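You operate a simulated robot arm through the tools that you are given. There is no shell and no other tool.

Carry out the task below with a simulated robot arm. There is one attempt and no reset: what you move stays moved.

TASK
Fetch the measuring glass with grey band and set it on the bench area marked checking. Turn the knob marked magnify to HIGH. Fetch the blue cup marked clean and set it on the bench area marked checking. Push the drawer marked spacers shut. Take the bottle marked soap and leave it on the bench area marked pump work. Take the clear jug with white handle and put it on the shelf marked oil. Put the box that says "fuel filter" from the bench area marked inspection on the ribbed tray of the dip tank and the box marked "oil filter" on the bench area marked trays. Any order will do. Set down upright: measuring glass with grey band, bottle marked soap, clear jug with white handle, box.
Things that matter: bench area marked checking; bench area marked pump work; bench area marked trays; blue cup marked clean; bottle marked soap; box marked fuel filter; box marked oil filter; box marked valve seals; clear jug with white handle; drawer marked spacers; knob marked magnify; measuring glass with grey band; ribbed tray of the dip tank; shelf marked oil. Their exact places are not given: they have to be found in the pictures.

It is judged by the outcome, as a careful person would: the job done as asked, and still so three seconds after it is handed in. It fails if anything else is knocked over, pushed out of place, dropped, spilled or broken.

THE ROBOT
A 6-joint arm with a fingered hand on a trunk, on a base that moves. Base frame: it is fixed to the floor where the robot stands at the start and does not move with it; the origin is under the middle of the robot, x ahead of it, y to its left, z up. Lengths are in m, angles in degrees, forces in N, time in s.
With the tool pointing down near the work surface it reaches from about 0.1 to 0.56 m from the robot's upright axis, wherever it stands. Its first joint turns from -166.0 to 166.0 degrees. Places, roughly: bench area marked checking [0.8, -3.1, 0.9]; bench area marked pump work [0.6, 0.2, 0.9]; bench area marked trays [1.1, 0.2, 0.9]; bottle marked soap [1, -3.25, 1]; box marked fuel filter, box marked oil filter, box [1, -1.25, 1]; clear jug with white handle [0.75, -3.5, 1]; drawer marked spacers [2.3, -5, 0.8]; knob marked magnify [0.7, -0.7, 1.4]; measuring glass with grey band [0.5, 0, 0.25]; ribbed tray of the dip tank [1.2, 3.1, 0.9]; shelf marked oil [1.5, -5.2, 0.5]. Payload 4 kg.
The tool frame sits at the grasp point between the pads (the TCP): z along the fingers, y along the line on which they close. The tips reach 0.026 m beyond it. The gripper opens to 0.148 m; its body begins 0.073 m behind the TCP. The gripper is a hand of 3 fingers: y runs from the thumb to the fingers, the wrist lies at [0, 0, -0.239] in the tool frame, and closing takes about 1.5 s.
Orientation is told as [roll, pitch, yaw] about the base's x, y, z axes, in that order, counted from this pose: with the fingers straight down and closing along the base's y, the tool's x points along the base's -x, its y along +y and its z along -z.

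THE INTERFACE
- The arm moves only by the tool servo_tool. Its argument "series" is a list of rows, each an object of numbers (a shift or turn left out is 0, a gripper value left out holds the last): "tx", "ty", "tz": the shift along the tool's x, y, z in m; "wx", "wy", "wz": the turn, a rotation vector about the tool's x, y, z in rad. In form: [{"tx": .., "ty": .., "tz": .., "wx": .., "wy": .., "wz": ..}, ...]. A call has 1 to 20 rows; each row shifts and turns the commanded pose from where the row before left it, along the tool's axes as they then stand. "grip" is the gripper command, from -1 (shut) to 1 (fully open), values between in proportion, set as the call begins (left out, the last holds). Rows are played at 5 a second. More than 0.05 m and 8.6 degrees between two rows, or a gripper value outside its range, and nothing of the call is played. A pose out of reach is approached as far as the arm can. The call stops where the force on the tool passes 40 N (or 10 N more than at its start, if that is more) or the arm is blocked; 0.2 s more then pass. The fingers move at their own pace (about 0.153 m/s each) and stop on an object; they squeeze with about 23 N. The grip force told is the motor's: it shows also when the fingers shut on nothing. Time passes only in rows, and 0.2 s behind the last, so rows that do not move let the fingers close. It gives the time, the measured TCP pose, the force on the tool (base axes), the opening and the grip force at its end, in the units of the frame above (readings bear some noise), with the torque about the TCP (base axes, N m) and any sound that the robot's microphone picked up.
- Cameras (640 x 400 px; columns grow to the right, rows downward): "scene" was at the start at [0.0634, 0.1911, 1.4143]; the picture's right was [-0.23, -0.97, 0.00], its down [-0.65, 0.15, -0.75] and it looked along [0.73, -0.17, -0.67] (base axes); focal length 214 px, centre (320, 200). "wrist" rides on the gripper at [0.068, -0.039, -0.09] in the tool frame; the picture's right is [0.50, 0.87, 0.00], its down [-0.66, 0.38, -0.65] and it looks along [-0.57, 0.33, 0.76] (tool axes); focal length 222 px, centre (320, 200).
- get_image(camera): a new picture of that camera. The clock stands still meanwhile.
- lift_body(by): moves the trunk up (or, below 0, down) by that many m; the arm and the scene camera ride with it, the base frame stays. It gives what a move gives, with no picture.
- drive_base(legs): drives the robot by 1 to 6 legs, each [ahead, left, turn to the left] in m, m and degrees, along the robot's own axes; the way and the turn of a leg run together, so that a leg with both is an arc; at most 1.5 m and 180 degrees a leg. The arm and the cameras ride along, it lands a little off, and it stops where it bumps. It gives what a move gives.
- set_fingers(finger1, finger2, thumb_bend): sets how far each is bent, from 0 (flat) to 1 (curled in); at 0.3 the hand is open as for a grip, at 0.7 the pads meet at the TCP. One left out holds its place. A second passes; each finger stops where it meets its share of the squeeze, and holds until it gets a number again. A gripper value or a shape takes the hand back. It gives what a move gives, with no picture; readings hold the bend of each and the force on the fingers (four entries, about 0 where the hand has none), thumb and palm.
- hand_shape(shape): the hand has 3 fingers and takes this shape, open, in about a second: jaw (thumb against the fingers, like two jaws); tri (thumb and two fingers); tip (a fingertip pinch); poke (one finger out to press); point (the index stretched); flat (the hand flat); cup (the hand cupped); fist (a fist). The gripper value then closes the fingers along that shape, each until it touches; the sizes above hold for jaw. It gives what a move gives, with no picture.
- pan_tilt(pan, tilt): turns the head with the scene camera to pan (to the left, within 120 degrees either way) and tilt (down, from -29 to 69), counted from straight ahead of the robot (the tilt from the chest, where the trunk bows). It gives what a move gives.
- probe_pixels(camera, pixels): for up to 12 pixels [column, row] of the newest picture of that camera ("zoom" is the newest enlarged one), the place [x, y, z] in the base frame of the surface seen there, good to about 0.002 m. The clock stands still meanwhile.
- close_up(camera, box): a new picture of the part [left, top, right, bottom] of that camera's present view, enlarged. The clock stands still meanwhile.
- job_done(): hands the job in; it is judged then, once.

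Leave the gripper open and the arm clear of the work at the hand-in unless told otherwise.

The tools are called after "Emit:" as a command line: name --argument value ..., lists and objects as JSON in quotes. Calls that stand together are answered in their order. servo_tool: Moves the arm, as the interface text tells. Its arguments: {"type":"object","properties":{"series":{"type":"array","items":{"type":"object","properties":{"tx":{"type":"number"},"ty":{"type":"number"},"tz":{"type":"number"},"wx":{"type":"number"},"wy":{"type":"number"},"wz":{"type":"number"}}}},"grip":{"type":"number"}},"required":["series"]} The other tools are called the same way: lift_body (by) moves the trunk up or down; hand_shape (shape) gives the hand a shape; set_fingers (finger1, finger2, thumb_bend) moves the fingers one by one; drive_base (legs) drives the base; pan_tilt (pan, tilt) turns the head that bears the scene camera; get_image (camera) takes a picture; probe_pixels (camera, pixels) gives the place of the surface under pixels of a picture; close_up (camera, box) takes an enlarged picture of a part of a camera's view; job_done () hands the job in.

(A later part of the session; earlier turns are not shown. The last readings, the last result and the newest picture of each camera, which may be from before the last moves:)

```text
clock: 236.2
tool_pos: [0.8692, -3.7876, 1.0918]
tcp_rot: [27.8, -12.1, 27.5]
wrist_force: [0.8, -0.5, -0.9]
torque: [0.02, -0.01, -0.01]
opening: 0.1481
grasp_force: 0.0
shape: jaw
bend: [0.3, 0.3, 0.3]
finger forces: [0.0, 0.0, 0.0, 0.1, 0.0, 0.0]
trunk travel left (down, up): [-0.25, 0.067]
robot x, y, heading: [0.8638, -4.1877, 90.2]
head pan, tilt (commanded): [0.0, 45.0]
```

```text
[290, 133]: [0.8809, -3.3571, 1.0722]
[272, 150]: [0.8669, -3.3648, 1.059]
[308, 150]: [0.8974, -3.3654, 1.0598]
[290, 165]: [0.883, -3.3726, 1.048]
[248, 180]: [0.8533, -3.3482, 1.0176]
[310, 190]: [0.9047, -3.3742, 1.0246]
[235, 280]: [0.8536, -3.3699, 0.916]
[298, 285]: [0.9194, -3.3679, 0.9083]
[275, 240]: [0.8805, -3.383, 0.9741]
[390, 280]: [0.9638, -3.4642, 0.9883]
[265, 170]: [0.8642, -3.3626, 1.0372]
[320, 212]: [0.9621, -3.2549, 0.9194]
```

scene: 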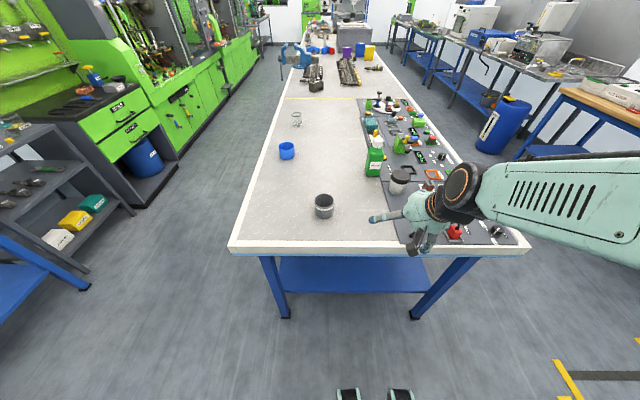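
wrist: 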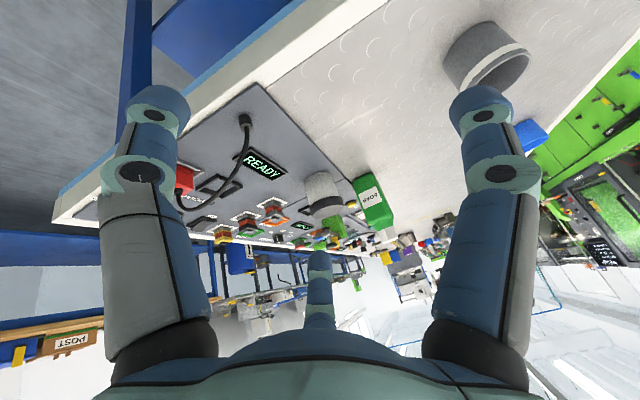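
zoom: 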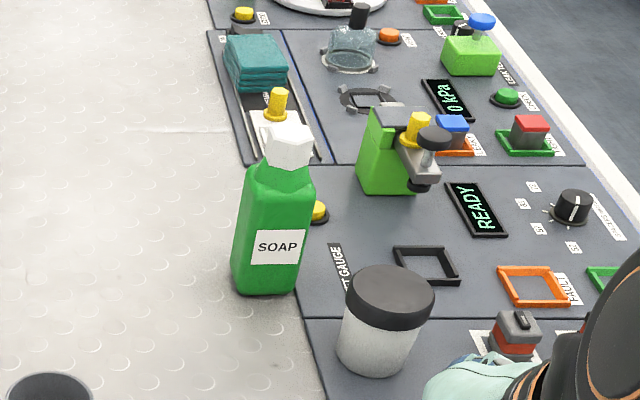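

Bottle: cap centre about (0.8815, -3.357), cap z 1.045–1.073, body to z≈1.02. I will grip it at the cap with a smaller tilt (15°). I raise the trunk 0.06, reduce the tilt and drive forward 0.2 m.

Emit:
lift_body --by 0.06

Emit:
servo_tool --series '[{"wx": 0.1134, "wy": 0.0655}, {"wx": 0.1134, "wy": 0.0655}, {}]'

Emit:
drive_base --legs '[[0.2, -0.01, 0]]'

Emit:
get_image --camera "wrist"

```text
clock: 237.2
tool_pos: [0.8696, -3.7874, 1.1515]
tcp_rot: [27.7, -12.3, 27.6]
wrist_force: [1.1, -0.3, -0.4]
torque: [0.02, 0.02, 0.0]
opening: 0.1478
grasp_force: 0.0
shape: jaw
bend: [0.3, 0.3, 0.3]
finger forces: [0.0, 0.0, 0.0, 0.1, 0.0, 0.0]
trunk travel left (down, up): [-0.31, 0.007]
robot x, y, heading: [0.8648, -4.187, 90.2]
head pan, tilt (commanded): [0.0, 45.0]
```

```text
clock: 238.0
tool_pos: [0.8698, -3.7858, 1.1509]
tcp_rot: [14.3, -5.2, 30.2]
wrist_force: [0.0, 0.0, -0.1]
torque: [-0.01, -0.03, -0.02]
opening: 0.1481
grasp_force: 0.1
shape: jaw
bend: [0.3, 0.3, 0.3]
finger forces: [0.1, 0.1, 0.0, 0.0, 0.1, 0.1]
trunk travel left (down, up): [-0.31, 0.007]
robot x, y, heading: [0.8628, -4.1833, 90.5]
head pan, tilt (commanded): [0.0, 45.0]
```

```text
clock: 239.6
tool_pos: [0.8775, -3.5898, 1.1502]
tcp_rot: [14.5, -5.2, 30.2]
wrist_force: [0.1, 0.2, -0.5]
torque: [-0.02, 0.02, 0.02]
opening: 0.148
grasp_force: 0.1
shape: jaw
bend: [0.3, 0.3, 0.3]
finger forces: [0.1, 0.1, 0.0, 0.0, 0.0, 0.0]
trunk travel left (down, up): [-0.31, 0.007]
robot x, y, heading: [0.8703, -3.9883, 90.5]
head pan, tilt (commanded): [0.0, 45.0]
```

```text
taken
```

wrist: 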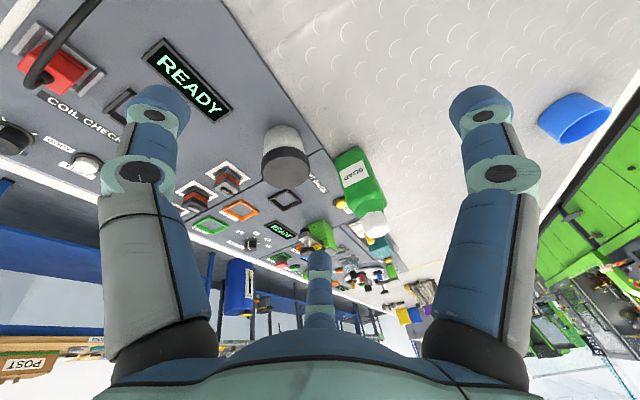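

I refine the cap's position with the wrist camera.

Emit:
probe_pixels --camera "wrist" --pixels '[[372, 230], [362, 225], [384, 222], [372, 218], [368, 235], [380, 232], [360, 212], [384, 208], [355, 205], [380, 195]]'

Emit:
close_up --camera "wrist" --box '[320, 130, 440, 250]'

```text
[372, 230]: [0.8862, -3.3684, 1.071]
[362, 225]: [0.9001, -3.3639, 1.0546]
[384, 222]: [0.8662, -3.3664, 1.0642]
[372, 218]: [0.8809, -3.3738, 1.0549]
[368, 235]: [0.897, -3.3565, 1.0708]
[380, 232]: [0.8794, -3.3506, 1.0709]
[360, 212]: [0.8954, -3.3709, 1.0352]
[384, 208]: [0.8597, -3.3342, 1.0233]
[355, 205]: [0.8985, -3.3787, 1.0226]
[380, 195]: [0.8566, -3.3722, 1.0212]
```

```text
3.33 times, centred on (380, 190) of wrist
```

zoom: 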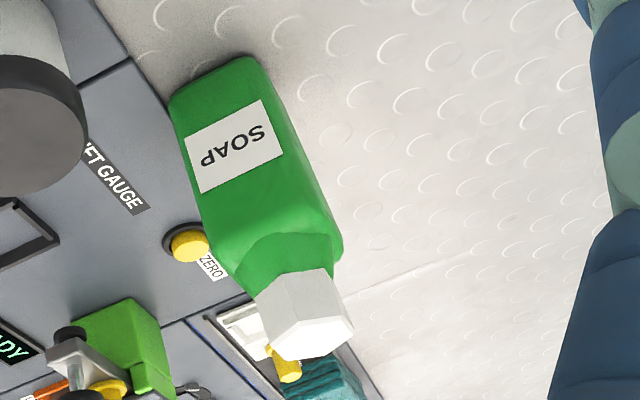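

Cap centre (0.883, -3.357), z 1.04–1.071. I move above it to the start of the approach line.

Emit:
servo_tool --series '[{"tx": -0.0226, "ty": 0.0333, "tz": 0.0078}, {"tx": -0.0226, "ty": 0.0333, "tz": 0.0078}, {"tx": -0.0226, "ty": 0.0333, "tz": 0.0078}, {"tx": -0.0226, "ty": 0.0333, "tz": 0.0078}, {"tx": -0.0226, "ty": 0.0333, "tz": 0.0078}, {}]'

Emit:
get_image --camera "wrist"

```text
clock: 240.9
tool_pos: [0.8874, -3.3878, 1.1653]
tcp_rot: [14.4, -5.1, 30.2]
wrist_force: [0.4, -1.2, -1.2]
torque: [0.01, -0.04, 0.0]
opening: 0.1477
grasp_force: 0.1
shape: jaw
bend: [0.3, 0.3, 0.3]
finger forces: [0.0, 0.0, 0.1, 0.1, 0.0, 0.0]
trunk travel left (down, up): [-0.31, 0.007]
robot x, y, heading: [0.868, -3.9879, 90.6]
head pan, tilt (commanded): [0.0, 45.0]
```

```text
taken
```

wrist: 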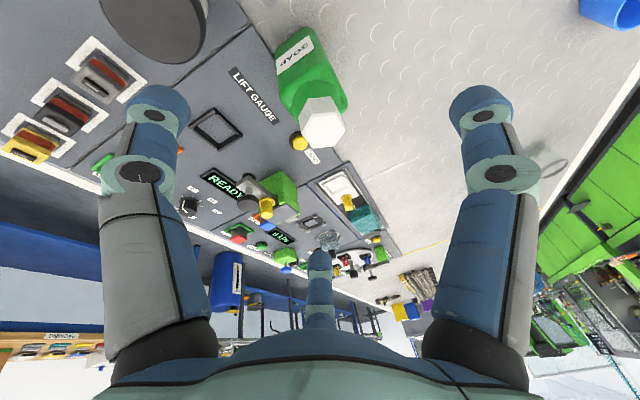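

The cap is at (325,120), on the line. I go down along the axis and check before the last part.

Emit:
servo_tool --series '[{"tz": 0.0275}, {"tz": 0.0275}, {"tz": 0.0275}, {}]'

Emit:
get_image --camera "wrist"

```text
clock: 241.9
tool_pos: [0.8837, -3.3653, 1.0852]
tcp_rot: [14.4, -5.4, 30.3]
wrist_force: [0.0, 0.1, 0.1]
torque: [-0.02, -0.01, -0.02]
opening: 0.148
grasp_force: 0.0
shape: jaw
bend: [0.3, 0.3, 0.3]
finger forces: [0.0, 0.0, 0.1, 0.1, 0.0, 0.0]
trunk travel left (down, up): [-0.31, 0.007]
robot x, y, heading: [0.8679, -3.9901, 90.3]
head pan, tilt (commanded): [0.0, 45.0]
```

```text
taken
```

wrist: 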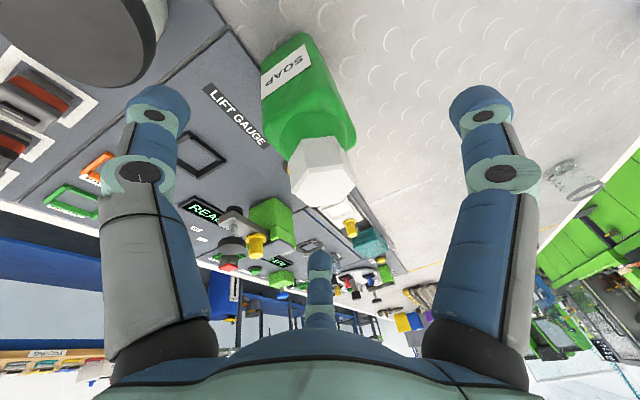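

Centred. I advance 0.028 m more and close on the cap.

Emit:
servo_tool --series '[{"tz": 0.014}, {"tz": 0.014}, {}]'

Emit:
servo_tool --series '[{}, {}, {}, {}, {}, {}, {}, {}]' --grip -1

Emit:
get_image --camera "wrist"

```text
clock: 242.8
tool_pos: [0.8815, -3.3584, 1.0585]
tcp_rot: [14.4, -5.2, 30.3]
wrist_force: [0.8, 0.0, 0.0]
torque: [0.02, 0.03, -0.01]
opening: 0.1479
grasp_force: 0.0
shape: jaw
bend: [0.3, 0.3, 0.3]
finger forces: [0.1, 0.0, 0.1, 0.0, 0.0, 0.0]
trunk travel left (down, up): [-0.31, 0.007]
robot x, y, heading: [0.8751, -3.9903, 90.6]
head pan, tilt (commanded): [0.0, 45.0]
```

```text
clock: 244.6
tool_pos: [0.8823, -3.3593, 1.0587]
tcp_rot: [14.4, -5.2, 30.3]
wrist_force: [-0.2, -2.4, 4.3]
torque: [-0.65, -0.3, -0.1]
opening: 0.0482
grasp_force: 23.1
shape: jaw
bend: [0.76, 0.76, 0.7]
finger forces: [20.2, 20.8, 0.1, 0.0, 24.3, 0.0]
trunk travel left (down, up): [-0.31, 0.007]
robot x, y, heading: [0.8729, -3.9895, 90.3]
head pan, tilt (commanded): [0.0, 45.0]
```

```text
taken
```

wrist: 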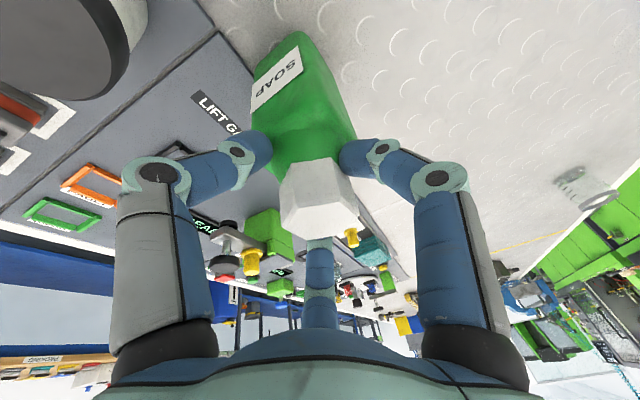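

The fingertips hold the bottle's shoulder just under the cap (opening 0.048). I lift 0.025 m straight up to test the hold.

Emit:
servo_tool --series '[{"tx": -0.0011, "ty": 0.0031, "tz": -0.0121}, {"tx": -0.0011, "ty": 0.0031, "tz": -0.0121}, {}, {}]'

Emit:
get_image --camera "wrist"

Emit:
close_up --camera "scene" --box '[320, 90, 440, 190]'

```text
clock: 245.6
tool_pos: [0.8829, -3.357, 1.0824]
tcp_rot: [14.4, -5.2, 30.3]
wrist_force: [-0.3, 0.3, -3.3]
torque: [0.02, 0.02, -0.01]
opening: 0.0416
grasp_force: 22.8
shape: jaw
bend: [0.77, 0.76, 0.74]
finger forces: [16.8, 20.2, 0.0, 0.1, 13.4, 0.1]
trunk travel left (down, up): [-0.31, 0.007]
robot x, y, heading: [0.8676, -3.9891, 90.5]
head pan, tilt (commanded): [0.0, 45.0]
```

```text
taken
```

wrist: 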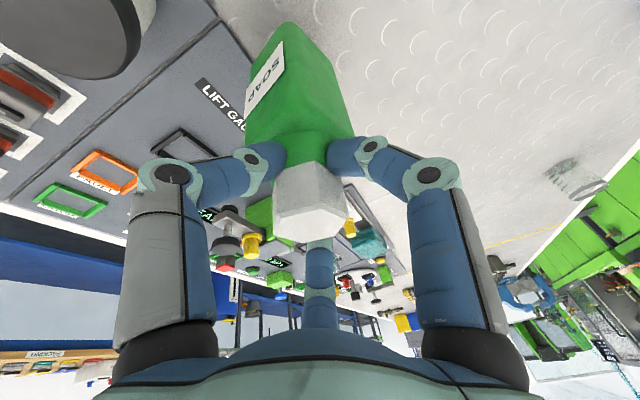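

```text
4.00 times, centred on (380, 140) of scene
```

zoom: 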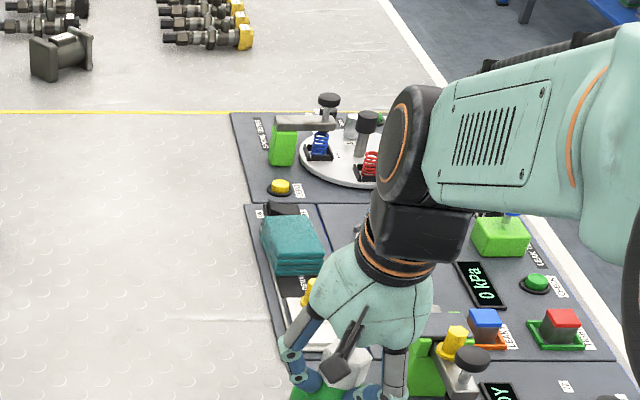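

The grip slid up to the neck under the cap (opening 0.042), carrying about 3.3 N. I raise 0.05 m more and examine the bottle's attitude.

Emit:
servo_tool --series '[{"tx": -0.0011, "ty": 0.0031, "tz": -0.0121}, {"tx": -0.0011, "ty": 0.0031, "tz": -0.0121}, {"tx": -0.0011, "ty": 0.0031, "tz": -0.0121}, {"tx": -0.0011, "ty": 0.0031, "tz": -0.0121}, {}, {}]'

Emit:
get_image --camera "wrist"

Emit:
get_image --camera "scene"

```text
clock: 246.9
tool_pos: [0.8824, -3.3578, 1.1334]
tcp_rot: [14.4, -5.2, 30.2]
wrist_force: [-0.5, 0.3, -2.8]
torque: [-0.02, 0.01, -0.05]
opening: 0.0416
grasp_force: 23.2
shape: jaw
bend: [0.77, 0.76, 0.74]
finger forces: [16.3, 20.0, 0.0, 0.0, 14.2, 0.0]
trunk travel left (down, up): [-0.31, 0.007]
robot x, y, heading: [0.873, -3.9896, 90.1]
head pan, tilt (commanded): [0.0, 45.0]
```

```text
taken
```

wrist: 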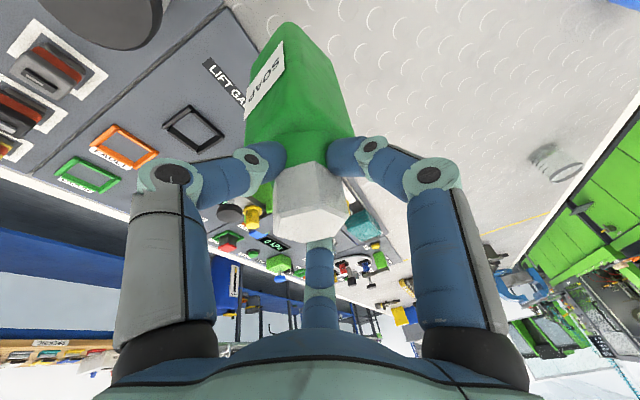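

```text
taken
```

scene: 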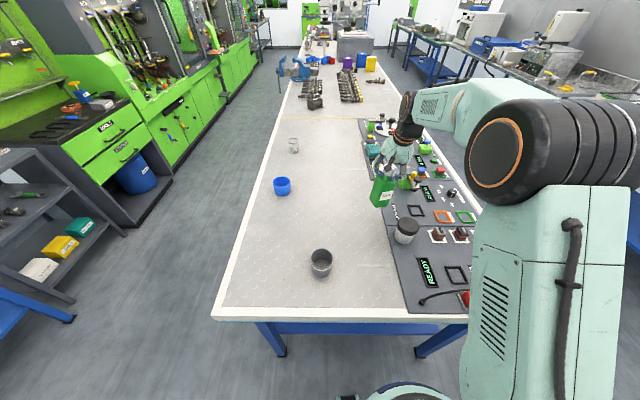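

Emit:
close_up --camera "scene" --box '[340, 120, 440, 230]'

Emit:
probe_pixels --camera "zoom" --pixels '[[200, 250], [200, 310], [250, 250], [230, 300], [170, 310], [270, 320], [215, 200], [180, 260], [240, 330], [160, 260]]'

```text
3.64 times, centred on (390, 175) of scene
```

zoom: 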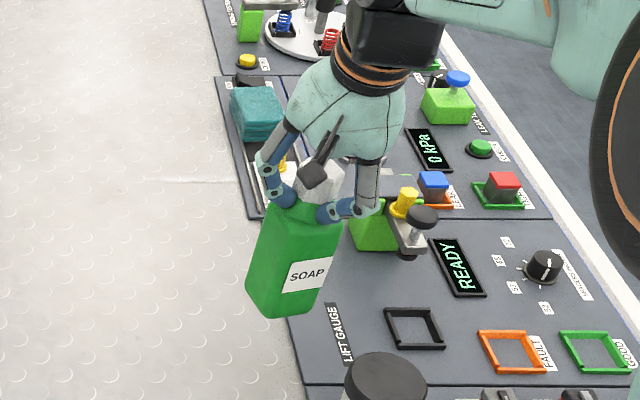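

```text
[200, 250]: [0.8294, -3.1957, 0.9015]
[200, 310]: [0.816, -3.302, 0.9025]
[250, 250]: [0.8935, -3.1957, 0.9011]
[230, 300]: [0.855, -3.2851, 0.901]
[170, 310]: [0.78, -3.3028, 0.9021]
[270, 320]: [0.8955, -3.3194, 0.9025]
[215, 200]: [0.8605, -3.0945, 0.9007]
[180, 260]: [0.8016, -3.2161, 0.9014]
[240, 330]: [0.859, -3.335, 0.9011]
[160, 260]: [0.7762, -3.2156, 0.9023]
```

The bottle looks slightly tilted in the grip. I probe points on its faces to measure the tilt.

Emit:
probe_pixels --camera "zoom" --pixels '[[295, 225], [290, 250], [283, 280], [275, 305], [330, 235], [320, 265], [312, 295], [262, 250], [255, 280], [300, 300], [318, 225], [270, 225]]'

```text
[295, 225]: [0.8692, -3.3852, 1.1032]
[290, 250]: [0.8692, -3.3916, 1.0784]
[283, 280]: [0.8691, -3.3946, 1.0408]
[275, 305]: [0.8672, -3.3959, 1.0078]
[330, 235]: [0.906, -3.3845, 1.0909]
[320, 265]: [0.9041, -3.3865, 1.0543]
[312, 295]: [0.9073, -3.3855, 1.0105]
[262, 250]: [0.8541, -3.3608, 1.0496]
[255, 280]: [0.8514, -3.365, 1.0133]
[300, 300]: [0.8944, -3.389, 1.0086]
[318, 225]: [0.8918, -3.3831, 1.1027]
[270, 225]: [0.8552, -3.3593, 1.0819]
```

The tilt is only about 3°. I find the bottle's bottom height precisely for the later set-down.

Emit:
close_up --camera "scene" --box '[360, 170, 420, 215]'

Emit:
probe_pixels --camera "zoom" --pixels '[[200, 360], [210, 375], [220, 385], [280, 380], [290, 370], [150, 345], [230, 390], [310, 365], [240, 380], [320, 340]]'

```text
8.89 times, centred on (390, 192) of scene
```

zoom: 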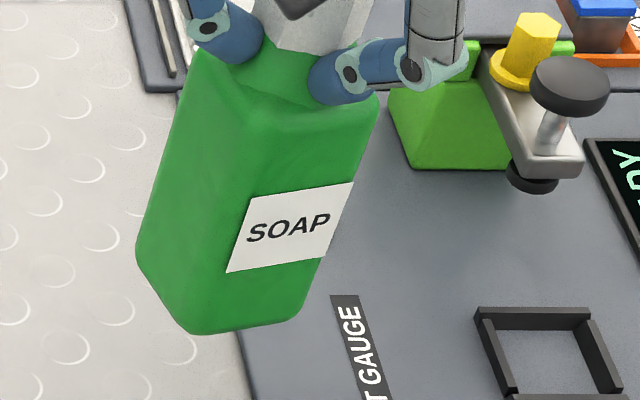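

```text
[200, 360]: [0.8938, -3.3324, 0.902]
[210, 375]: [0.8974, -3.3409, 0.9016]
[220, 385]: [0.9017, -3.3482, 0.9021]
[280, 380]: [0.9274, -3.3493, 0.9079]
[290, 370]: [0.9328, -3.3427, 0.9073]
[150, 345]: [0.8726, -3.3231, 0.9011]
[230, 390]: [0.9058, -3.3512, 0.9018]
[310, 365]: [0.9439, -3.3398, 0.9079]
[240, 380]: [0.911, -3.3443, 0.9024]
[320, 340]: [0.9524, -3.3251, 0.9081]
```

Emit:
probe_pixels --camera "zoom" --pixels '[[195, 325], [200, 310], [210, 328], [250, 325], [285, 315], [290, 305], [140, 245], [150, 270], [175, 80], [360, 110], [260, 60], [330, 20]]'

```text
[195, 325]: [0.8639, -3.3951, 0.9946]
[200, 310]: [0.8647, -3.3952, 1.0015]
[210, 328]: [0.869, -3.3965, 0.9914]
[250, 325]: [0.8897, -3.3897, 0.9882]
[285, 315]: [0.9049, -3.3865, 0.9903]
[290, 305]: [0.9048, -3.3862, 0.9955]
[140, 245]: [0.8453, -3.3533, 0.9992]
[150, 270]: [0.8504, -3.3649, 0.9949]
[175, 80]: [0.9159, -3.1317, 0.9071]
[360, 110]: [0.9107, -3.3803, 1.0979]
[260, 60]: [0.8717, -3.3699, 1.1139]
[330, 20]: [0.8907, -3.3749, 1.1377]
```

Bottle bottom is at about TCP z minus 0.147. I raise it 0.07 m more to clear the jar, then back away from the bench.

Emit:
servo_tool --series '[{"tx": -0.0016, "ty": 0.0044, "tz": -0.0169}, {"tx": -0.0016, "ty": 0.0044, "tz": -0.0169}, {"tx": -0.0016, "ty": 0.0044, "tz": -0.0169}, {"tx": -0.0016, "ty": 0.0044, "tz": -0.0169}, {}]'

Emit:
drive_base --legs '[[-0.33, 0, 0]]'

Emit:
get_image --camera "wrist"

```text
clock: 248.2
tool_pos: [0.8821, -3.3565, 1.2042]
tcp_rot: [14.4, -5.2, 30.3]
wrist_force: [-0.1, -0.6, -4.2]
torque: [0.01, -0.01, -0.01]
opening: 0.0416
grasp_force: 22.8
shape: jaw
bend: [0.77, 0.76, 0.74]
finger forces: [15.9, 19.7, 0.0, 0.0, 15.5, 0.1]
trunk travel left (down, up): [-0.31, 0.007]
robot x, y, heading: [0.8704, -3.9915, 90.6]
head pan, tilt (commanded): [0.0, 45.0]
```

```text
clock: 250.3
tool_pos: [0.885, -3.6864, 1.204]
tcp_rot: [14.4, -5.1, 30.3]
wrist_force: [0.0, -0.3, -3.2]
torque: [0.04, 0.01, 0.02]
opening: 0.0416
grasp_force: 23.3
shape: jaw
bend: [0.77, 0.76, 0.74]
finger forces: [15.6, 19.6, 0.1, 0.0, 16.0, 0.1]
trunk travel left (down, up): [-0.31, 0.007]
robot x, y, heading: [0.8737, -4.3184, 90.5]
head pan, tilt (commanded): [0.0, 45.0]
```

```text
taken
```

wrist: 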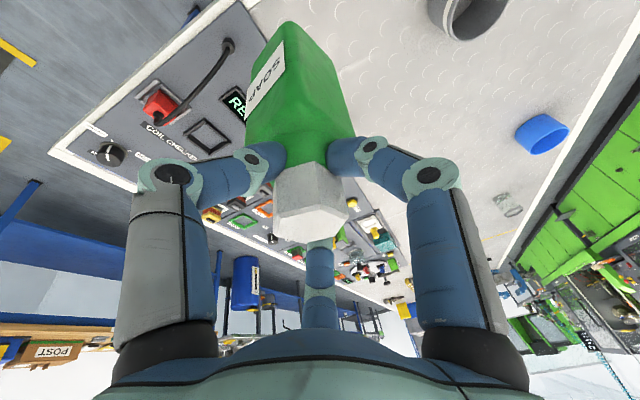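

I bring the bottle in closer, then strafe left past the bench corner and drive up the front aisle.

Emit:
servo_tool --series '[{"tx": 0.022, "ty": -0.0363, "tz": -0.0115}, {"tx": 0.022, "ty": -0.0363, "tz": -0.0115}, {"tx": 0.022, "ty": -0.0363, "tz": -0.0115}, {"tx": 0.022, "ty": -0.0363, "tz": -0.0115}, {"tx": 0.022, "ty": -0.0363, "tz": -0.0115}, {}]'

Emit:
drive_base --legs '[[0, 1.22, -0.5]]'

Emit:
pan_tilt --pan 0 --tilt 30

Emit:
get_image --camera "scene"

```text
clock: 251.7
tool_pos: [0.8842, -3.9054, 1.2037]
tcp_rot: [14.3, -5.2, 30.2]
wrist_force: [-0.6, 0.7, -4.0]
torque: [0.0, -0.11, 0.03]
opening: 0.0381
grasp_force: 23.1
shape: jaw
bend: [0.79, 0.77, 0.75]
finger forces: [9.6, 17.3, 0.1, 0.0, 25.6, 0.1]
trunk travel left (down, up): [-0.31, 0.007]
robot x, y, heading: [0.87, -4.3178, 90.3]
head pan, tilt (commanded): [0.0, 45.0]
```

```text
clock: 262.6
tool_pos: [-0.3165, -3.9064, 1.2037]
tcp_rot: [14.4, -5.2, 29.4]
wrist_force: [-0.3, -0.5, -4.4]
torque: [0.08, -0.15, -0.03]
opening: 0.0383
grasp_force: 23.5
shape: jaw
bend: [0.79, 0.77, 0.75]
finger forces: [10.1, 17.1, 0.1, 0.0, 26.1, 0.1]
trunk travel left (down, up): [-0.31, 0.007]
robot x, y, heading: [-0.3342, -4.3204, 89.5]
head pan, tilt (commanded): [0.0, 45.0]
```

```text
clock: 263.3
tool_pos: [-0.3157, -3.9064, 1.2025]
tcp_rot: [14.4, -5.2, 29.4]
wrist_force: [0.7, 0.4, -4.8]
torque: [0.01, -0.14, -0.01]
opening: 0.0379
grasp_force: 23.0
shape: jaw
bend: [0.79, 0.77, 0.75]
finger forces: [10.1, 17.1, 0.1, 0.0, 26.1, 0.0]
trunk travel left (down, up): [-0.31, 0.007]
robot x, y, heading: [-0.3305, -4.3192, 89.5]
head pan, tilt (commanded): [0.0, 30.0]
```

```text
taken
```

scene: 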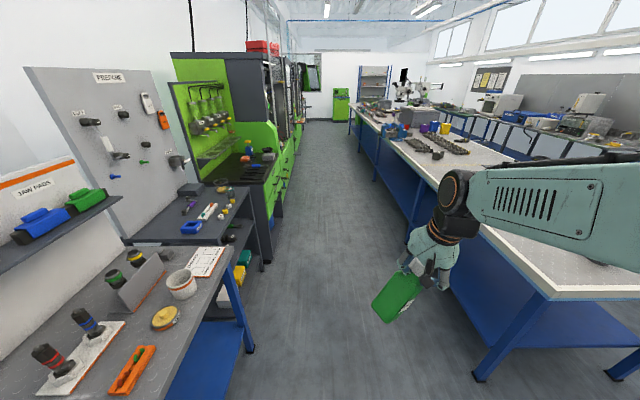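

The grip has shifted and the bottle seems to lean. I look with the wrist camera.

Emit:
get_image --camera "wrist"

Emit:
close_up --camera "scene" --box '[350, 210, 470, 340]'

```text
taken
```

wrist: 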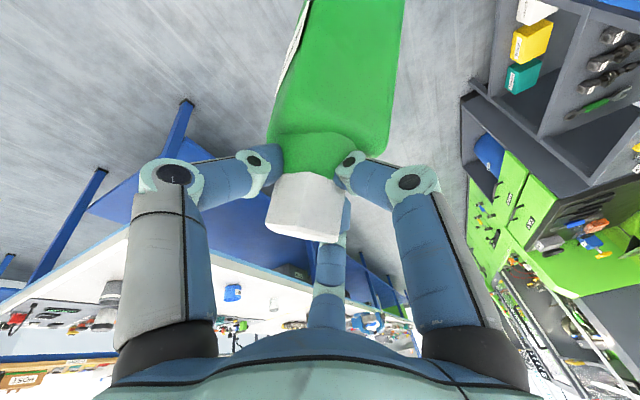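

```text
3.08 times, centred on (410, 275) of scene
```

zoom: 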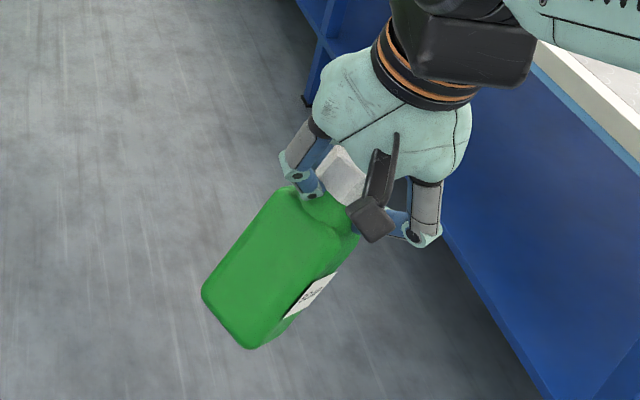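

The bottle has swung in the grip by a fair angle (cap is closed). I measure its axis by probing the body.

Emit:
probe_pixels --camera "zoom" --pixels '[[345, 165], [345, 185], [275, 205], [325, 235], [205, 293], [248, 343], [225, 320], [265, 260], [300, 300], [345, 250], [290, 320], [240, 250]]'

Emit:
probe_pixels --camera "wrist" --pixels '[[300, 205], [335, 205], [310, 185], [300, 235], [340, 20], [380, 20], [310, 20], [300, 100], [380, 110], [340, 100], [395, 60], [325, 60]]'

```text
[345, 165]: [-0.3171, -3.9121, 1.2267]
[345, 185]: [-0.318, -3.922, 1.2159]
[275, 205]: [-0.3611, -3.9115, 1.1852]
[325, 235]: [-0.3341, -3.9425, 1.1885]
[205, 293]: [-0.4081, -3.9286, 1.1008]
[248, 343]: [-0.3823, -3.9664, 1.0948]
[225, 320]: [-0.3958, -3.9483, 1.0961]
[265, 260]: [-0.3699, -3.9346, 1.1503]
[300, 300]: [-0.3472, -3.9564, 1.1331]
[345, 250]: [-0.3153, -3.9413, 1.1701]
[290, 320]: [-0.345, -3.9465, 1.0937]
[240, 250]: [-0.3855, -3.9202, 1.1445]
```

```text
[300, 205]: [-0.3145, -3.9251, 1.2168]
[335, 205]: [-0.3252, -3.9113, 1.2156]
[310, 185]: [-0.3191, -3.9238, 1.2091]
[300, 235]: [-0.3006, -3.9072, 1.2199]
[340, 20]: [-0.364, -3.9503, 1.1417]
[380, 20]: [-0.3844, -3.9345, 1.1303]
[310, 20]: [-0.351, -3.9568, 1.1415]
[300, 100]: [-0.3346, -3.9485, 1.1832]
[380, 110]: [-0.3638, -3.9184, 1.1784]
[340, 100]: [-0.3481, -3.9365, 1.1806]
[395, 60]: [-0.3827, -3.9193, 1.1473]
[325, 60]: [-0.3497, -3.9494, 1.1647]
```

The bottle leans 30° (base towards the robot's left and slightly back). I slowly rotate the hand about the grip point by the opposite 30° so that the bottle becomes upright.

Emit:
servo_tool --series '[{"wx": 0.0057, "wy": -0.0506, "wz": -0.0136}, {"wx": 0.0057, "wy": -0.0506, "wz": -0.0136}, {"wx": 0.0057, "wy": -0.0506, "wz": -0.0136}, {"wx": 0.0057, "wy": -0.0506, "wz": -0.0136}, {"wx": 0.0057, "wy": -0.0506, "wz": -0.0136}, {"wx": 0.0057, "wy": -0.0506, "wz": -0.0136}, {"wx": 0.0057, "wy": -0.0506, "wz": -0.0136}, {"wx": 0.0057, "wy": -0.0506, "wz": -0.0136}, {"wx": 0.0057, "wy": -0.0506, "wz": -0.0136}, {"wx": 0.0057, "wy": -0.0506, "wz": -0.0136}, {}, {}]'

Emit:
close_up --camera "scene" --box '[350, 210, 470, 340]'

```text
clock: 265.9
tool_pos: [-0.3151, -3.9058, 1.2046]
tcp_rot: [10.4, -35.2, 30.9]
wrist_force: [0.3, -0.3, -2.3]
torque: [-0.01, 0.01, 0.0]
opening: 0.0378
grasp_force: 22.8
shape: jaw
bend: [0.79, 0.77, 0.75]
finger forces: [7.8, 17.1, 0.1, 0.0, 23.7, 0.1]
trunk travel left (down, up): [-0.31, 0.007]
robot x, y, heading: [-0.3332, -4.321, 89.7]
head pan, tilt (commanded): [0.0, 30.0]
```

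```text
3.08 times, centred on (410, 275) of scene
```

zoom: 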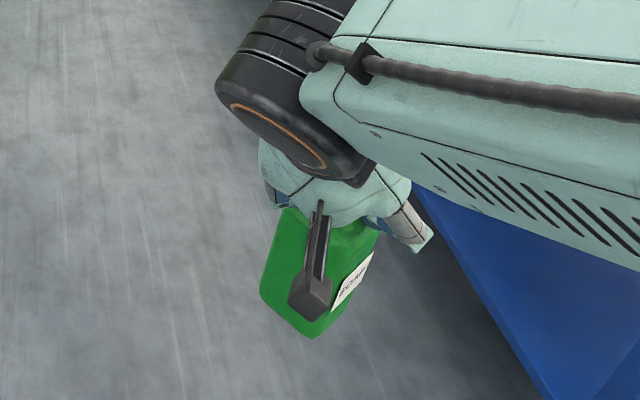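

The torque about the grip is now about zero, so the bottle hangs upright. I verify with probes on its edges.

Emit:
probe_pixels --camera "zoom" --pixels '[[278, 235], [268, 275], [264, 295], [285, 240], [275, 290], [350, 260], [340, 290], [335, 305], [290, 320], [310, 332]]'

Emit:
get_image --camera "wrist"

```text
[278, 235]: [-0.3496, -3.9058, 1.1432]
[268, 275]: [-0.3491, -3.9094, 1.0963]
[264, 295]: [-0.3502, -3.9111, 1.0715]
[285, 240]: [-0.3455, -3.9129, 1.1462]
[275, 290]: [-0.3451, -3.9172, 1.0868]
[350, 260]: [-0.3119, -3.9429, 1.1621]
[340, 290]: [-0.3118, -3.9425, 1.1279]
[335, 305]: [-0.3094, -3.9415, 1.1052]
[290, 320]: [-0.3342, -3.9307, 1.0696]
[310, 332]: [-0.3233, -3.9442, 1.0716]
```

```text
taken
```

wrist: 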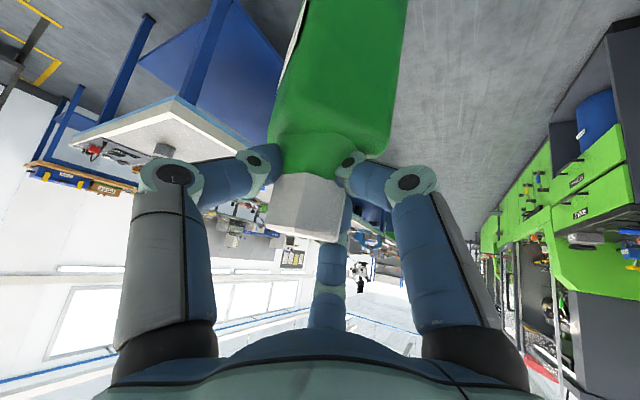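

Upright within about 4°. I drive up the aisle one leg and check the hold.

Emit:
drive_base --legs '[[1.45, 0, 0]]'

Emit:
get_image --camera "scene"

```text
clock: 273.1
tool_pos: [-0.3167, -2.4588, 1.2043]
tcp_rot: [10.5, -35.2, 31.5]
wrist_force: [-1.1, -0.4, -3.3]
torque: [0.0, 0.02, 0.03]
opening: 0.0375
grasp_force: 23.0
shape: jaw
bend: [0.79, 0.77, 0.75]
finger forces: [7.7, 17.1, 0.1, 0.1, 24.2, 0.1]
trunk travel left (down, up): [-0.31, 0.007]
robot x, y, heading: [-0.3273, -2.8694, 90.4]
head pan, tilt (commanded): [0.0, 30.0]
```

```text
taken
```

scene: 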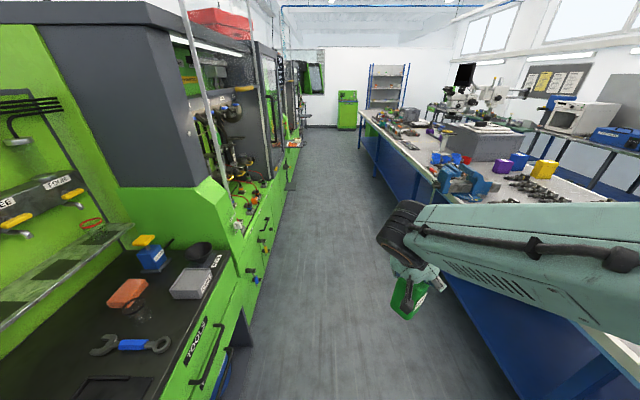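

Hold is steady. I continue two more legs up the aisle.

Emit:
drive_base --legs '[[1.45, 0, -0.4], [1.4, 0, 0]]'

Emit:
pan_tilt --pan -70 --tilt 40

Emit:
get_image --camera "scene"

```text
clock: 286.9
tool_pos: [-0.2661, 0.3915, 1.2026]
tcp_rot: [10.6, -35.1, 29.8]
wrist_force: [-0.3, -0.5, -3.3]
torque: [0.0, 0.02, 0.0]
opening: 0.0376
grasp_force: 22.6
shape: jaw
bend: [0.79, 0.77, 0.75]
finger forces: [7.7, 17.1, 0.0, 0.0, 24.3, 0.1]
trunk travel left (down, up): [-0.31, 0.007]
robot x, y, heading: [-0.2902, -0.0243, 88.3]
head pan, tilt (commanded): [0.0, 30.0]
```

```text
clock: 288.3
tool_pos: [-0.2663, 0.3917, 1.2037]
tcp_rot: [10.7, -35.2, 29.8]
wrist_force: [-0.7, 0.0, -4.1]
torque: [0.01, 0.03, -0.01]
opening: 0.0376
grasp_force: 23.0
shape: jaw
bend: [0.79, 0.77, 0.75]
finger forces: [7.7, 17.1, 0.0, 0.1, 24.5, 0.0]
trunk travel left (down, up): [-0.31, 0.007]
robot x, y, heading: [-0.2919, -0.0228, 88.6]
head pan, tilt (commanded): [-70.0, 40.0]
```

```text
taken
```

scene: 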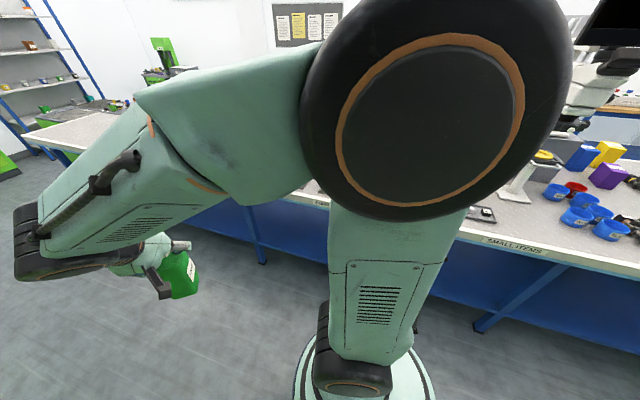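

I turn right to face the bench and look at the pump work area.

Emit:
drive_base --legs '[[0, 0, -88.5]]'

Emit:
pan_tilt --pan 15 --tilt 45

Emit:
get_image --camera "scene"

```text
clock: 292.6
tool_pos: [0.1216, -0.0456, 1.2036]
tcp_rot: [10.5, -35.2, -60.2]
wrist_force: [0.1, -0.2, -4.1]
torque: [0.02, 0.01, 0.03]
opening: 0.0375
grasp_force: 23.9
shape: jaw
bend: [0.79, 0.77, 0.75]
finger forces: [7.7, 16.9, 0.0, 0.0, 24.2, 0.0]
trunk travel left (down, up): [-0.31, 0.007]
robot x, y, heading: [-0.2873, -0.0198, -1.4]
head pan, tilt (commanded): [-70.0, 40.0]
```

```text
clock: 294.1
tool_pos: [0.1219, -0.0461, 1.202]
tcp_rot: [10.6, -35.2, -60.3]
wrist_force: [0.2, 0.5, -4.4]
torque: [-0.01, -0.03, 0.0]
opening: 0.0373
grasp_force: 23.3
shape: jaw
bend: [0.79, 0.77, 0.75]
finger forces: [7.7, 16.9, 0.1, 0.1, 24.1, 0.0]
trunk travel left (down, up): [-0.31, 0.007]
robot x, y, heading: [-0.2896, -0.0174, -1.8]
head pan, tilt (commanded): [15.0, 45.0]
```

```text
taken
```

scene: 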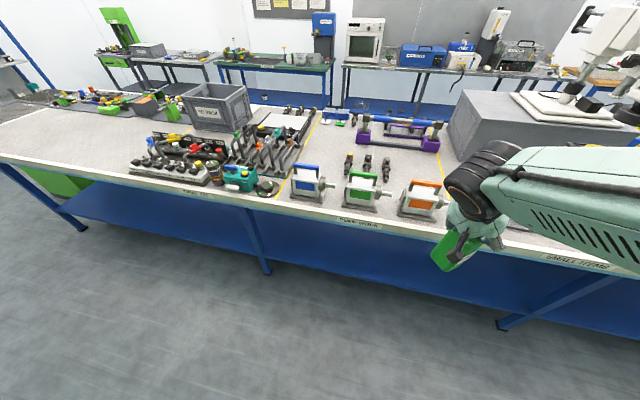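

I zoom in on the pump work area to choose a free spot.

Emit:
close_up --camera "scene" --box '[250, 90, 470, 240]'

Emit:
probe_pixels --camera "scene" --pixels '[[332, 165], [349, 170], [367, 170], [386, 172], [400, 160], [330, 150], [300, 150], [316, 125], [440, 160], [430, 180], [335, 185], [395, 185]]'

```text
2.67 times, centred on (360, 165) of scene
```

zoom: 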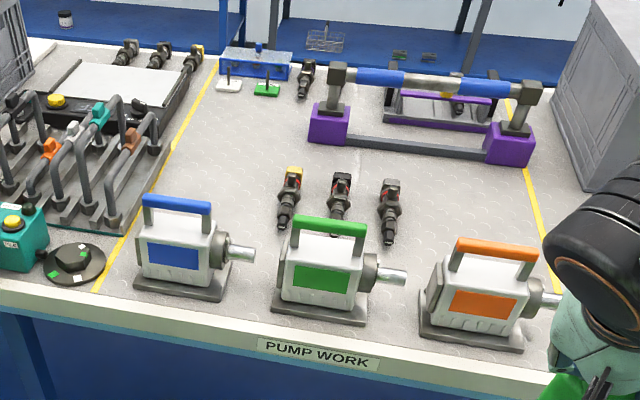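

```text
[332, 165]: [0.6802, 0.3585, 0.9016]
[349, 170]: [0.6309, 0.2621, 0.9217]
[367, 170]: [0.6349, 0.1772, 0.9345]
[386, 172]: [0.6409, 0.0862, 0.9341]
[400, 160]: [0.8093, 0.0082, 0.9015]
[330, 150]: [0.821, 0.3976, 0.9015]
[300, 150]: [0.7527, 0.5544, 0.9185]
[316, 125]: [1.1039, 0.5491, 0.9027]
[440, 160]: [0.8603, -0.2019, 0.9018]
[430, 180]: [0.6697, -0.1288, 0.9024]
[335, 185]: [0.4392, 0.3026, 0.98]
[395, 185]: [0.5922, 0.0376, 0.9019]
```

A free spot is at about (0.60, -0.06), behind the orange pump and right of the three injectors. I drive forward 0.34 m, squaring the heading.

Emit:
drive_base --legs '[[0.34, 0, 1.8]]'

Emit:
get_image --camera "scene"

Emit:
get_image --camera "wrist"

```text
clock: 296.4
tool_pos: [0.4654, -0.0358, 1.2025]
tcp_rot: [10.6, -35.2, -58.3]
wrist_force: [-0.6, -0.4, -3.0]
torque: [0.0, -0.06, -0.03]
opening: 0.0333
grasp_force: 23.5
shape: jaw
bend: [0.8, 0.79, 0.77]
finger forces: [22.0, 14.9, 0.0, 0.0, 23.3, 0.1]
trunk travel left (down, up): [-0.31, 0.007]
robot x, y, heading: [0.0516, -0.0246, 0.2]
head pan, tilt (commanded): [15.0, 45.0]
```

```text
taken
```

scene: 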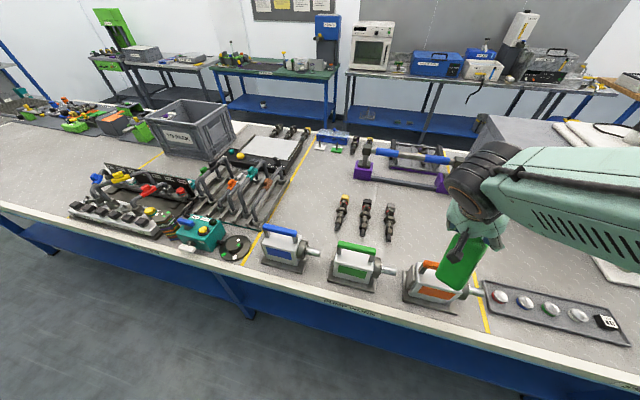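

```text
taken
```

wrist: 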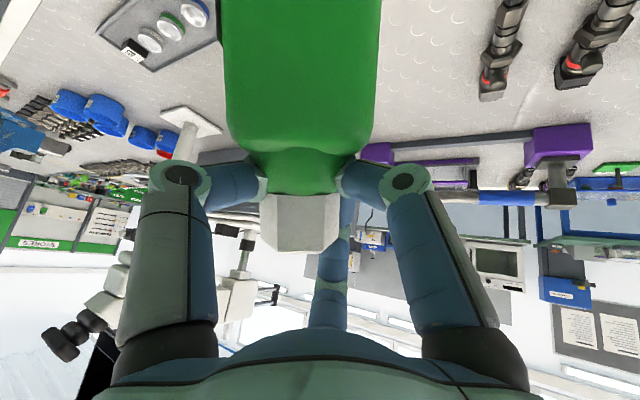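

The grip shifted again (opening 0.033). I zoom in and measure the bottle's attitude.

Emit:
close_up --camera "scene" --box '[400, 190, 520, 310]'

Emit:
probe_pixels --camera "zoom" --pixels '[[310, 160], [285, 220], [265, 265], [240, 310], [380, 190], [360, 240], [340, 290], [330, 320], [250, 330], [300, 340], [330, 200], [300, 280]]'

```text
3.33 times, centred on (460, 250) of scene
```

zoom: 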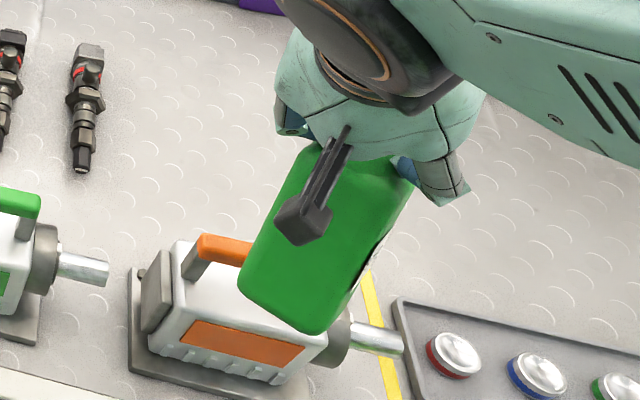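

```text
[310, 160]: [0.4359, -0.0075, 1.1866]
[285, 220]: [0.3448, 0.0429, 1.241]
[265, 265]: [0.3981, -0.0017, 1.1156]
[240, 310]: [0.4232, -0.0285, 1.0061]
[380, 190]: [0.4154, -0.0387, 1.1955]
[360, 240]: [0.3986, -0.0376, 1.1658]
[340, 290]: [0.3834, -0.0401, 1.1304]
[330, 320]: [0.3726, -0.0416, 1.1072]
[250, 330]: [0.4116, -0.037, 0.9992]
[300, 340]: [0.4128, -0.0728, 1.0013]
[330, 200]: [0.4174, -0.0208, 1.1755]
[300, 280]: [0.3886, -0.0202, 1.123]
```

The bottle's base swung back about 26° towards the robot when the base accelerated. From here I only use slow arm moves: first 0.135 m forward to above the free spot.

Emit:
servo_tool --series '[{"tx": -0.0025, "ty": 0.0033, "tz": 0.0025}, {"tx": -0.0051, "ty": 0.0067, "tz": 0.0049}, {"tx": -0.0051, "ty": 0.0067, "tz": 0.0049}, {"tx": -0.0051, "ty": 0.0067, "tz": 0.0049}, {"tx": -0.0051, "ty": 0.0067, "tz": 0.0049}, {"tx": -0.0051, "ty": 0.0067, "tz": 0.0049}, {"tx": -0.0051, "ty": 0.0067, "tz": 0.0049}, {"tx": -0.0051, "ty": 0.0067, "tz": 0.0049}, {"tx": -0.0051, "ty": 0.0067, "tz": 0.0049}, {"tx": -0.0051, "ty": 0.0067, "tz": 0.0049}, {"tx": -0.0051, "ty": 0.0067, "tz": 0.0049}, {"tx": -0.0051, "ty": 0.0067, "tz": 0.0049}, {"tx": -0.0051, "ty": 0.0067, "tz": 0.0049}, {"tx": -0.0051, "ty": 0.0067, "tz": 0.0049}, {"tx": -0.0025, "ty": 0.0033, "tz": 0.0025}, {}]'

Emit:
close_up --camera "scene" --box '[380, 150, 520, 290]'

```text
clock: 299.8
tool_pos: [0.6014, -0.0541, 1.2049]
tcp_rot: [10.4, -35.2, -58.3]
wrist_force: [0.9, 0.0, -3.6]
torque: [0.02, -0.09, 0.0]
opening: 0.0321
grasp_force: 22.5
shape: jaw
bend: [0.79, 0.8, 0.76]
finger forces: [17.7, 10.7, 0.0, 0.0, 20.1, 0.0]
trunk travel left (down, up): [-0.31, 0.007]
robot x, y, heading: [0.0547, -0.0231, 0.3]
head pan, tilt (commanded): [15.0, 45.0]
```

```text
2.86 times, centred on (450, 220) of scene
```

zoom: 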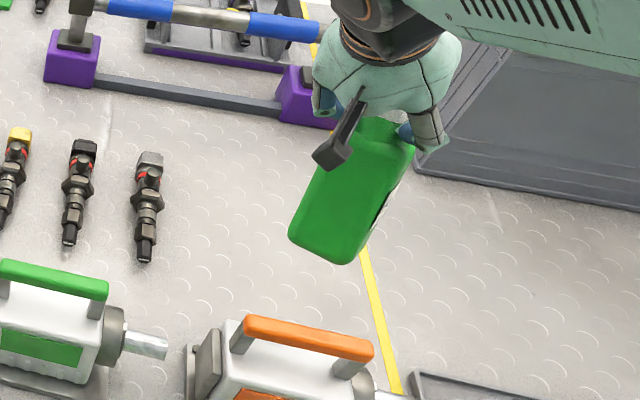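

I measure the bottle's attitude again.

Emit:
probe_pixels --camera "zoom" --pixels '[[330, 180], [310, 215], [295, 235], [350, 190], [345, 220], [340, 255], [390, 175], [370, 220], [355, 255], [310, 245], [375, 130], [320, 250]]'

```text
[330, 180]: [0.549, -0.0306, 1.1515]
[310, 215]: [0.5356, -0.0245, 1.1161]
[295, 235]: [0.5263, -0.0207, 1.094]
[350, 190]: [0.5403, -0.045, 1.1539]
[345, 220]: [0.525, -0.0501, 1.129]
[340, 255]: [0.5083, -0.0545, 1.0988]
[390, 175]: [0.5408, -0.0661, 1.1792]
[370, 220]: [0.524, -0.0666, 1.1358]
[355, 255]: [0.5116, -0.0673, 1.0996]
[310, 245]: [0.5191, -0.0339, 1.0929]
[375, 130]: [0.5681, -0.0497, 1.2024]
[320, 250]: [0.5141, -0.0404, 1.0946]
```

It leans about 21° towards -x. I slowly rotate the hand 21° forward about the grip point.

Emit:
servo_tool --series '[{"wx": -0.0257, "wy": -0.0225, "wz": 0.0143}, {"wx": -0.0257, "wy": -0.0225, "wz": 0.0143}, {"wx": -0.0257, "wy": -0.0225, "wz": 0.0143}, {"wx": -0.0257, "wy": -0.0225, "wz": 0.0143}, {"wx": -0.0257, "wy": -0.0225, "wz": 0.0143}, {"wx": -0.0257, "wy": -0.0225, "wz": 0.0143}, {"wx": -0.0257, "wy": -0.0225, "wz": 0.0143}, {"wx": -0.0257, "wy": -0.0225, "wz": 0.0143}, {"wx": -0.0257, "wy": -0.0225, "wz": 0.0143}, {"wx": -0.0257, "wy": -0.0225, "wz": 0.0143}, {}, {}]'

Emit:
close_up --camera "scene" --box '[380, 150, 520, 290]'

```text
clock: 302.4
tool_pos: [0.6009, -0.0543, 1.2034]
tcp_rot: [35.7, -44.0, -74.7]
wrist_force: [-0.2, -0.3, -3.3]
torque: [0.02, -0.01, 0.02]
opening: 0.0321
grasp_force: 23.0
shape: jaw
bend: [0.79, 0.8, 0.76]
finger forces: [17.9, 10.7, 0.1, 0.0, 17.9, 0.1]
trunk travel left (down, up): [-0.31, 0.007]
robot x, y, heading: [0.0562, -0.024, 0.4]
head pan, tilt (commanded): [15.0, 45.0]
```

```text
2.86 times, centred on (450, 220) of scene
```

zoom: 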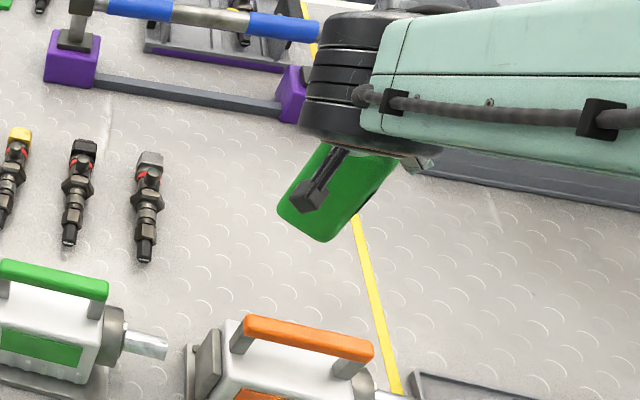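

Torque is near zero now. I verify the attitude and bottom height with probes.

Emit:
probe_pixels --camera "zoom" --pixels '[[310, 165], [290, 195], [282, 208], [345, 185], [335, 215], [328, 235], [375, 175], [360, 200], [340, 235], [300, 225], [315, 235]]'

```text
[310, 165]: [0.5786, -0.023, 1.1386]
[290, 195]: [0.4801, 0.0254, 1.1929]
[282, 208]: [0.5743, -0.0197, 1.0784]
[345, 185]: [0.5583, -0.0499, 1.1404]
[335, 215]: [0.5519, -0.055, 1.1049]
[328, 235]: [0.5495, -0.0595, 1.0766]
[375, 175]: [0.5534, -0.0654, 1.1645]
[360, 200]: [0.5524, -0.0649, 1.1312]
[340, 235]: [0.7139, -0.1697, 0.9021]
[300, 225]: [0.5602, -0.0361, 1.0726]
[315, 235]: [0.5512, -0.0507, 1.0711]
```

Nearly upright. I check the orange pump's handle height and extent before lowering, since the wrist camera will come near it.

Emit:
probe_pixels --camera "zoom" --pixels '[[250, 325], [310, 335], [365, 348], [310, 345], [350, 370], [215, 340], [200, 390], [240, 345]]'

Emit:
get_image --camera "wrist"

```text
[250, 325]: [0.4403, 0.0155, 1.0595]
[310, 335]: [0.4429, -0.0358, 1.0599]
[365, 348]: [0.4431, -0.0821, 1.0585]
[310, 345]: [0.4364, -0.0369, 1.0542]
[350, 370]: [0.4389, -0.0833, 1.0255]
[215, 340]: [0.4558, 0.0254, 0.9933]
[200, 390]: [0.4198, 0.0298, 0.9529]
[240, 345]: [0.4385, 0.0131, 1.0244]
```

```text
taken
```

wrist: 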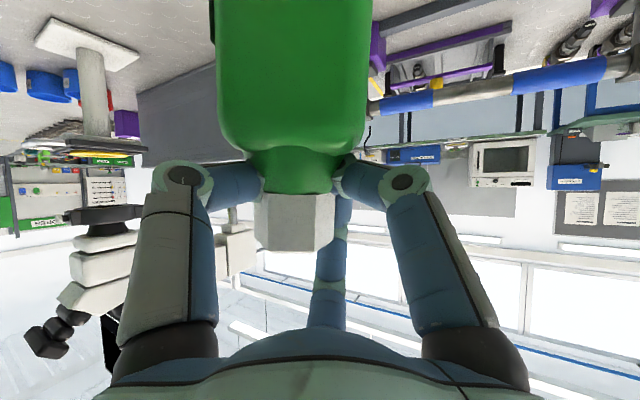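

The handle top is z≈1.06, higher than I thought; the bottle's base may have brushed it during the drive. I check whether the orange pump moved by comparing it with the other pumps.

Emit:
pan_tilt --pan 0 --tilt 60

Emit:
get_image --camera "scene"

```text
clock: 303.1
tool_pos: [0.5997, -0.0549, 1.2034]
tcp_rot: [35.7, -43.8, -74.6]
wrist_force: [-0.3, -0.1, -3.0]
torque: [0.01, -0.04, 0.03]
opening: 0.032
grasp_force: 23.3
shape: jaw
bend: [0.79, 0.8, 0.76]
finger forces: [18.0, 10.7, 0.0, 0.0, 17.9, 0.0]
trunk travel left (down, up): [-0.31, 0.007]
robot x, y, heading: [0.0537, -0.0249, 0.3]
head pan, tilt (commanded): [0.0, 60.0]
```

```text
taken
```

scene: 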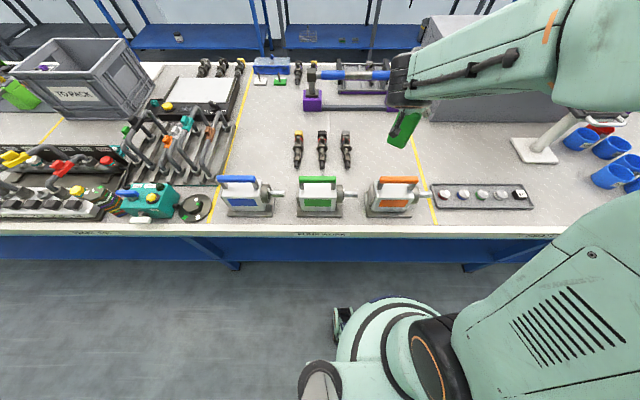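

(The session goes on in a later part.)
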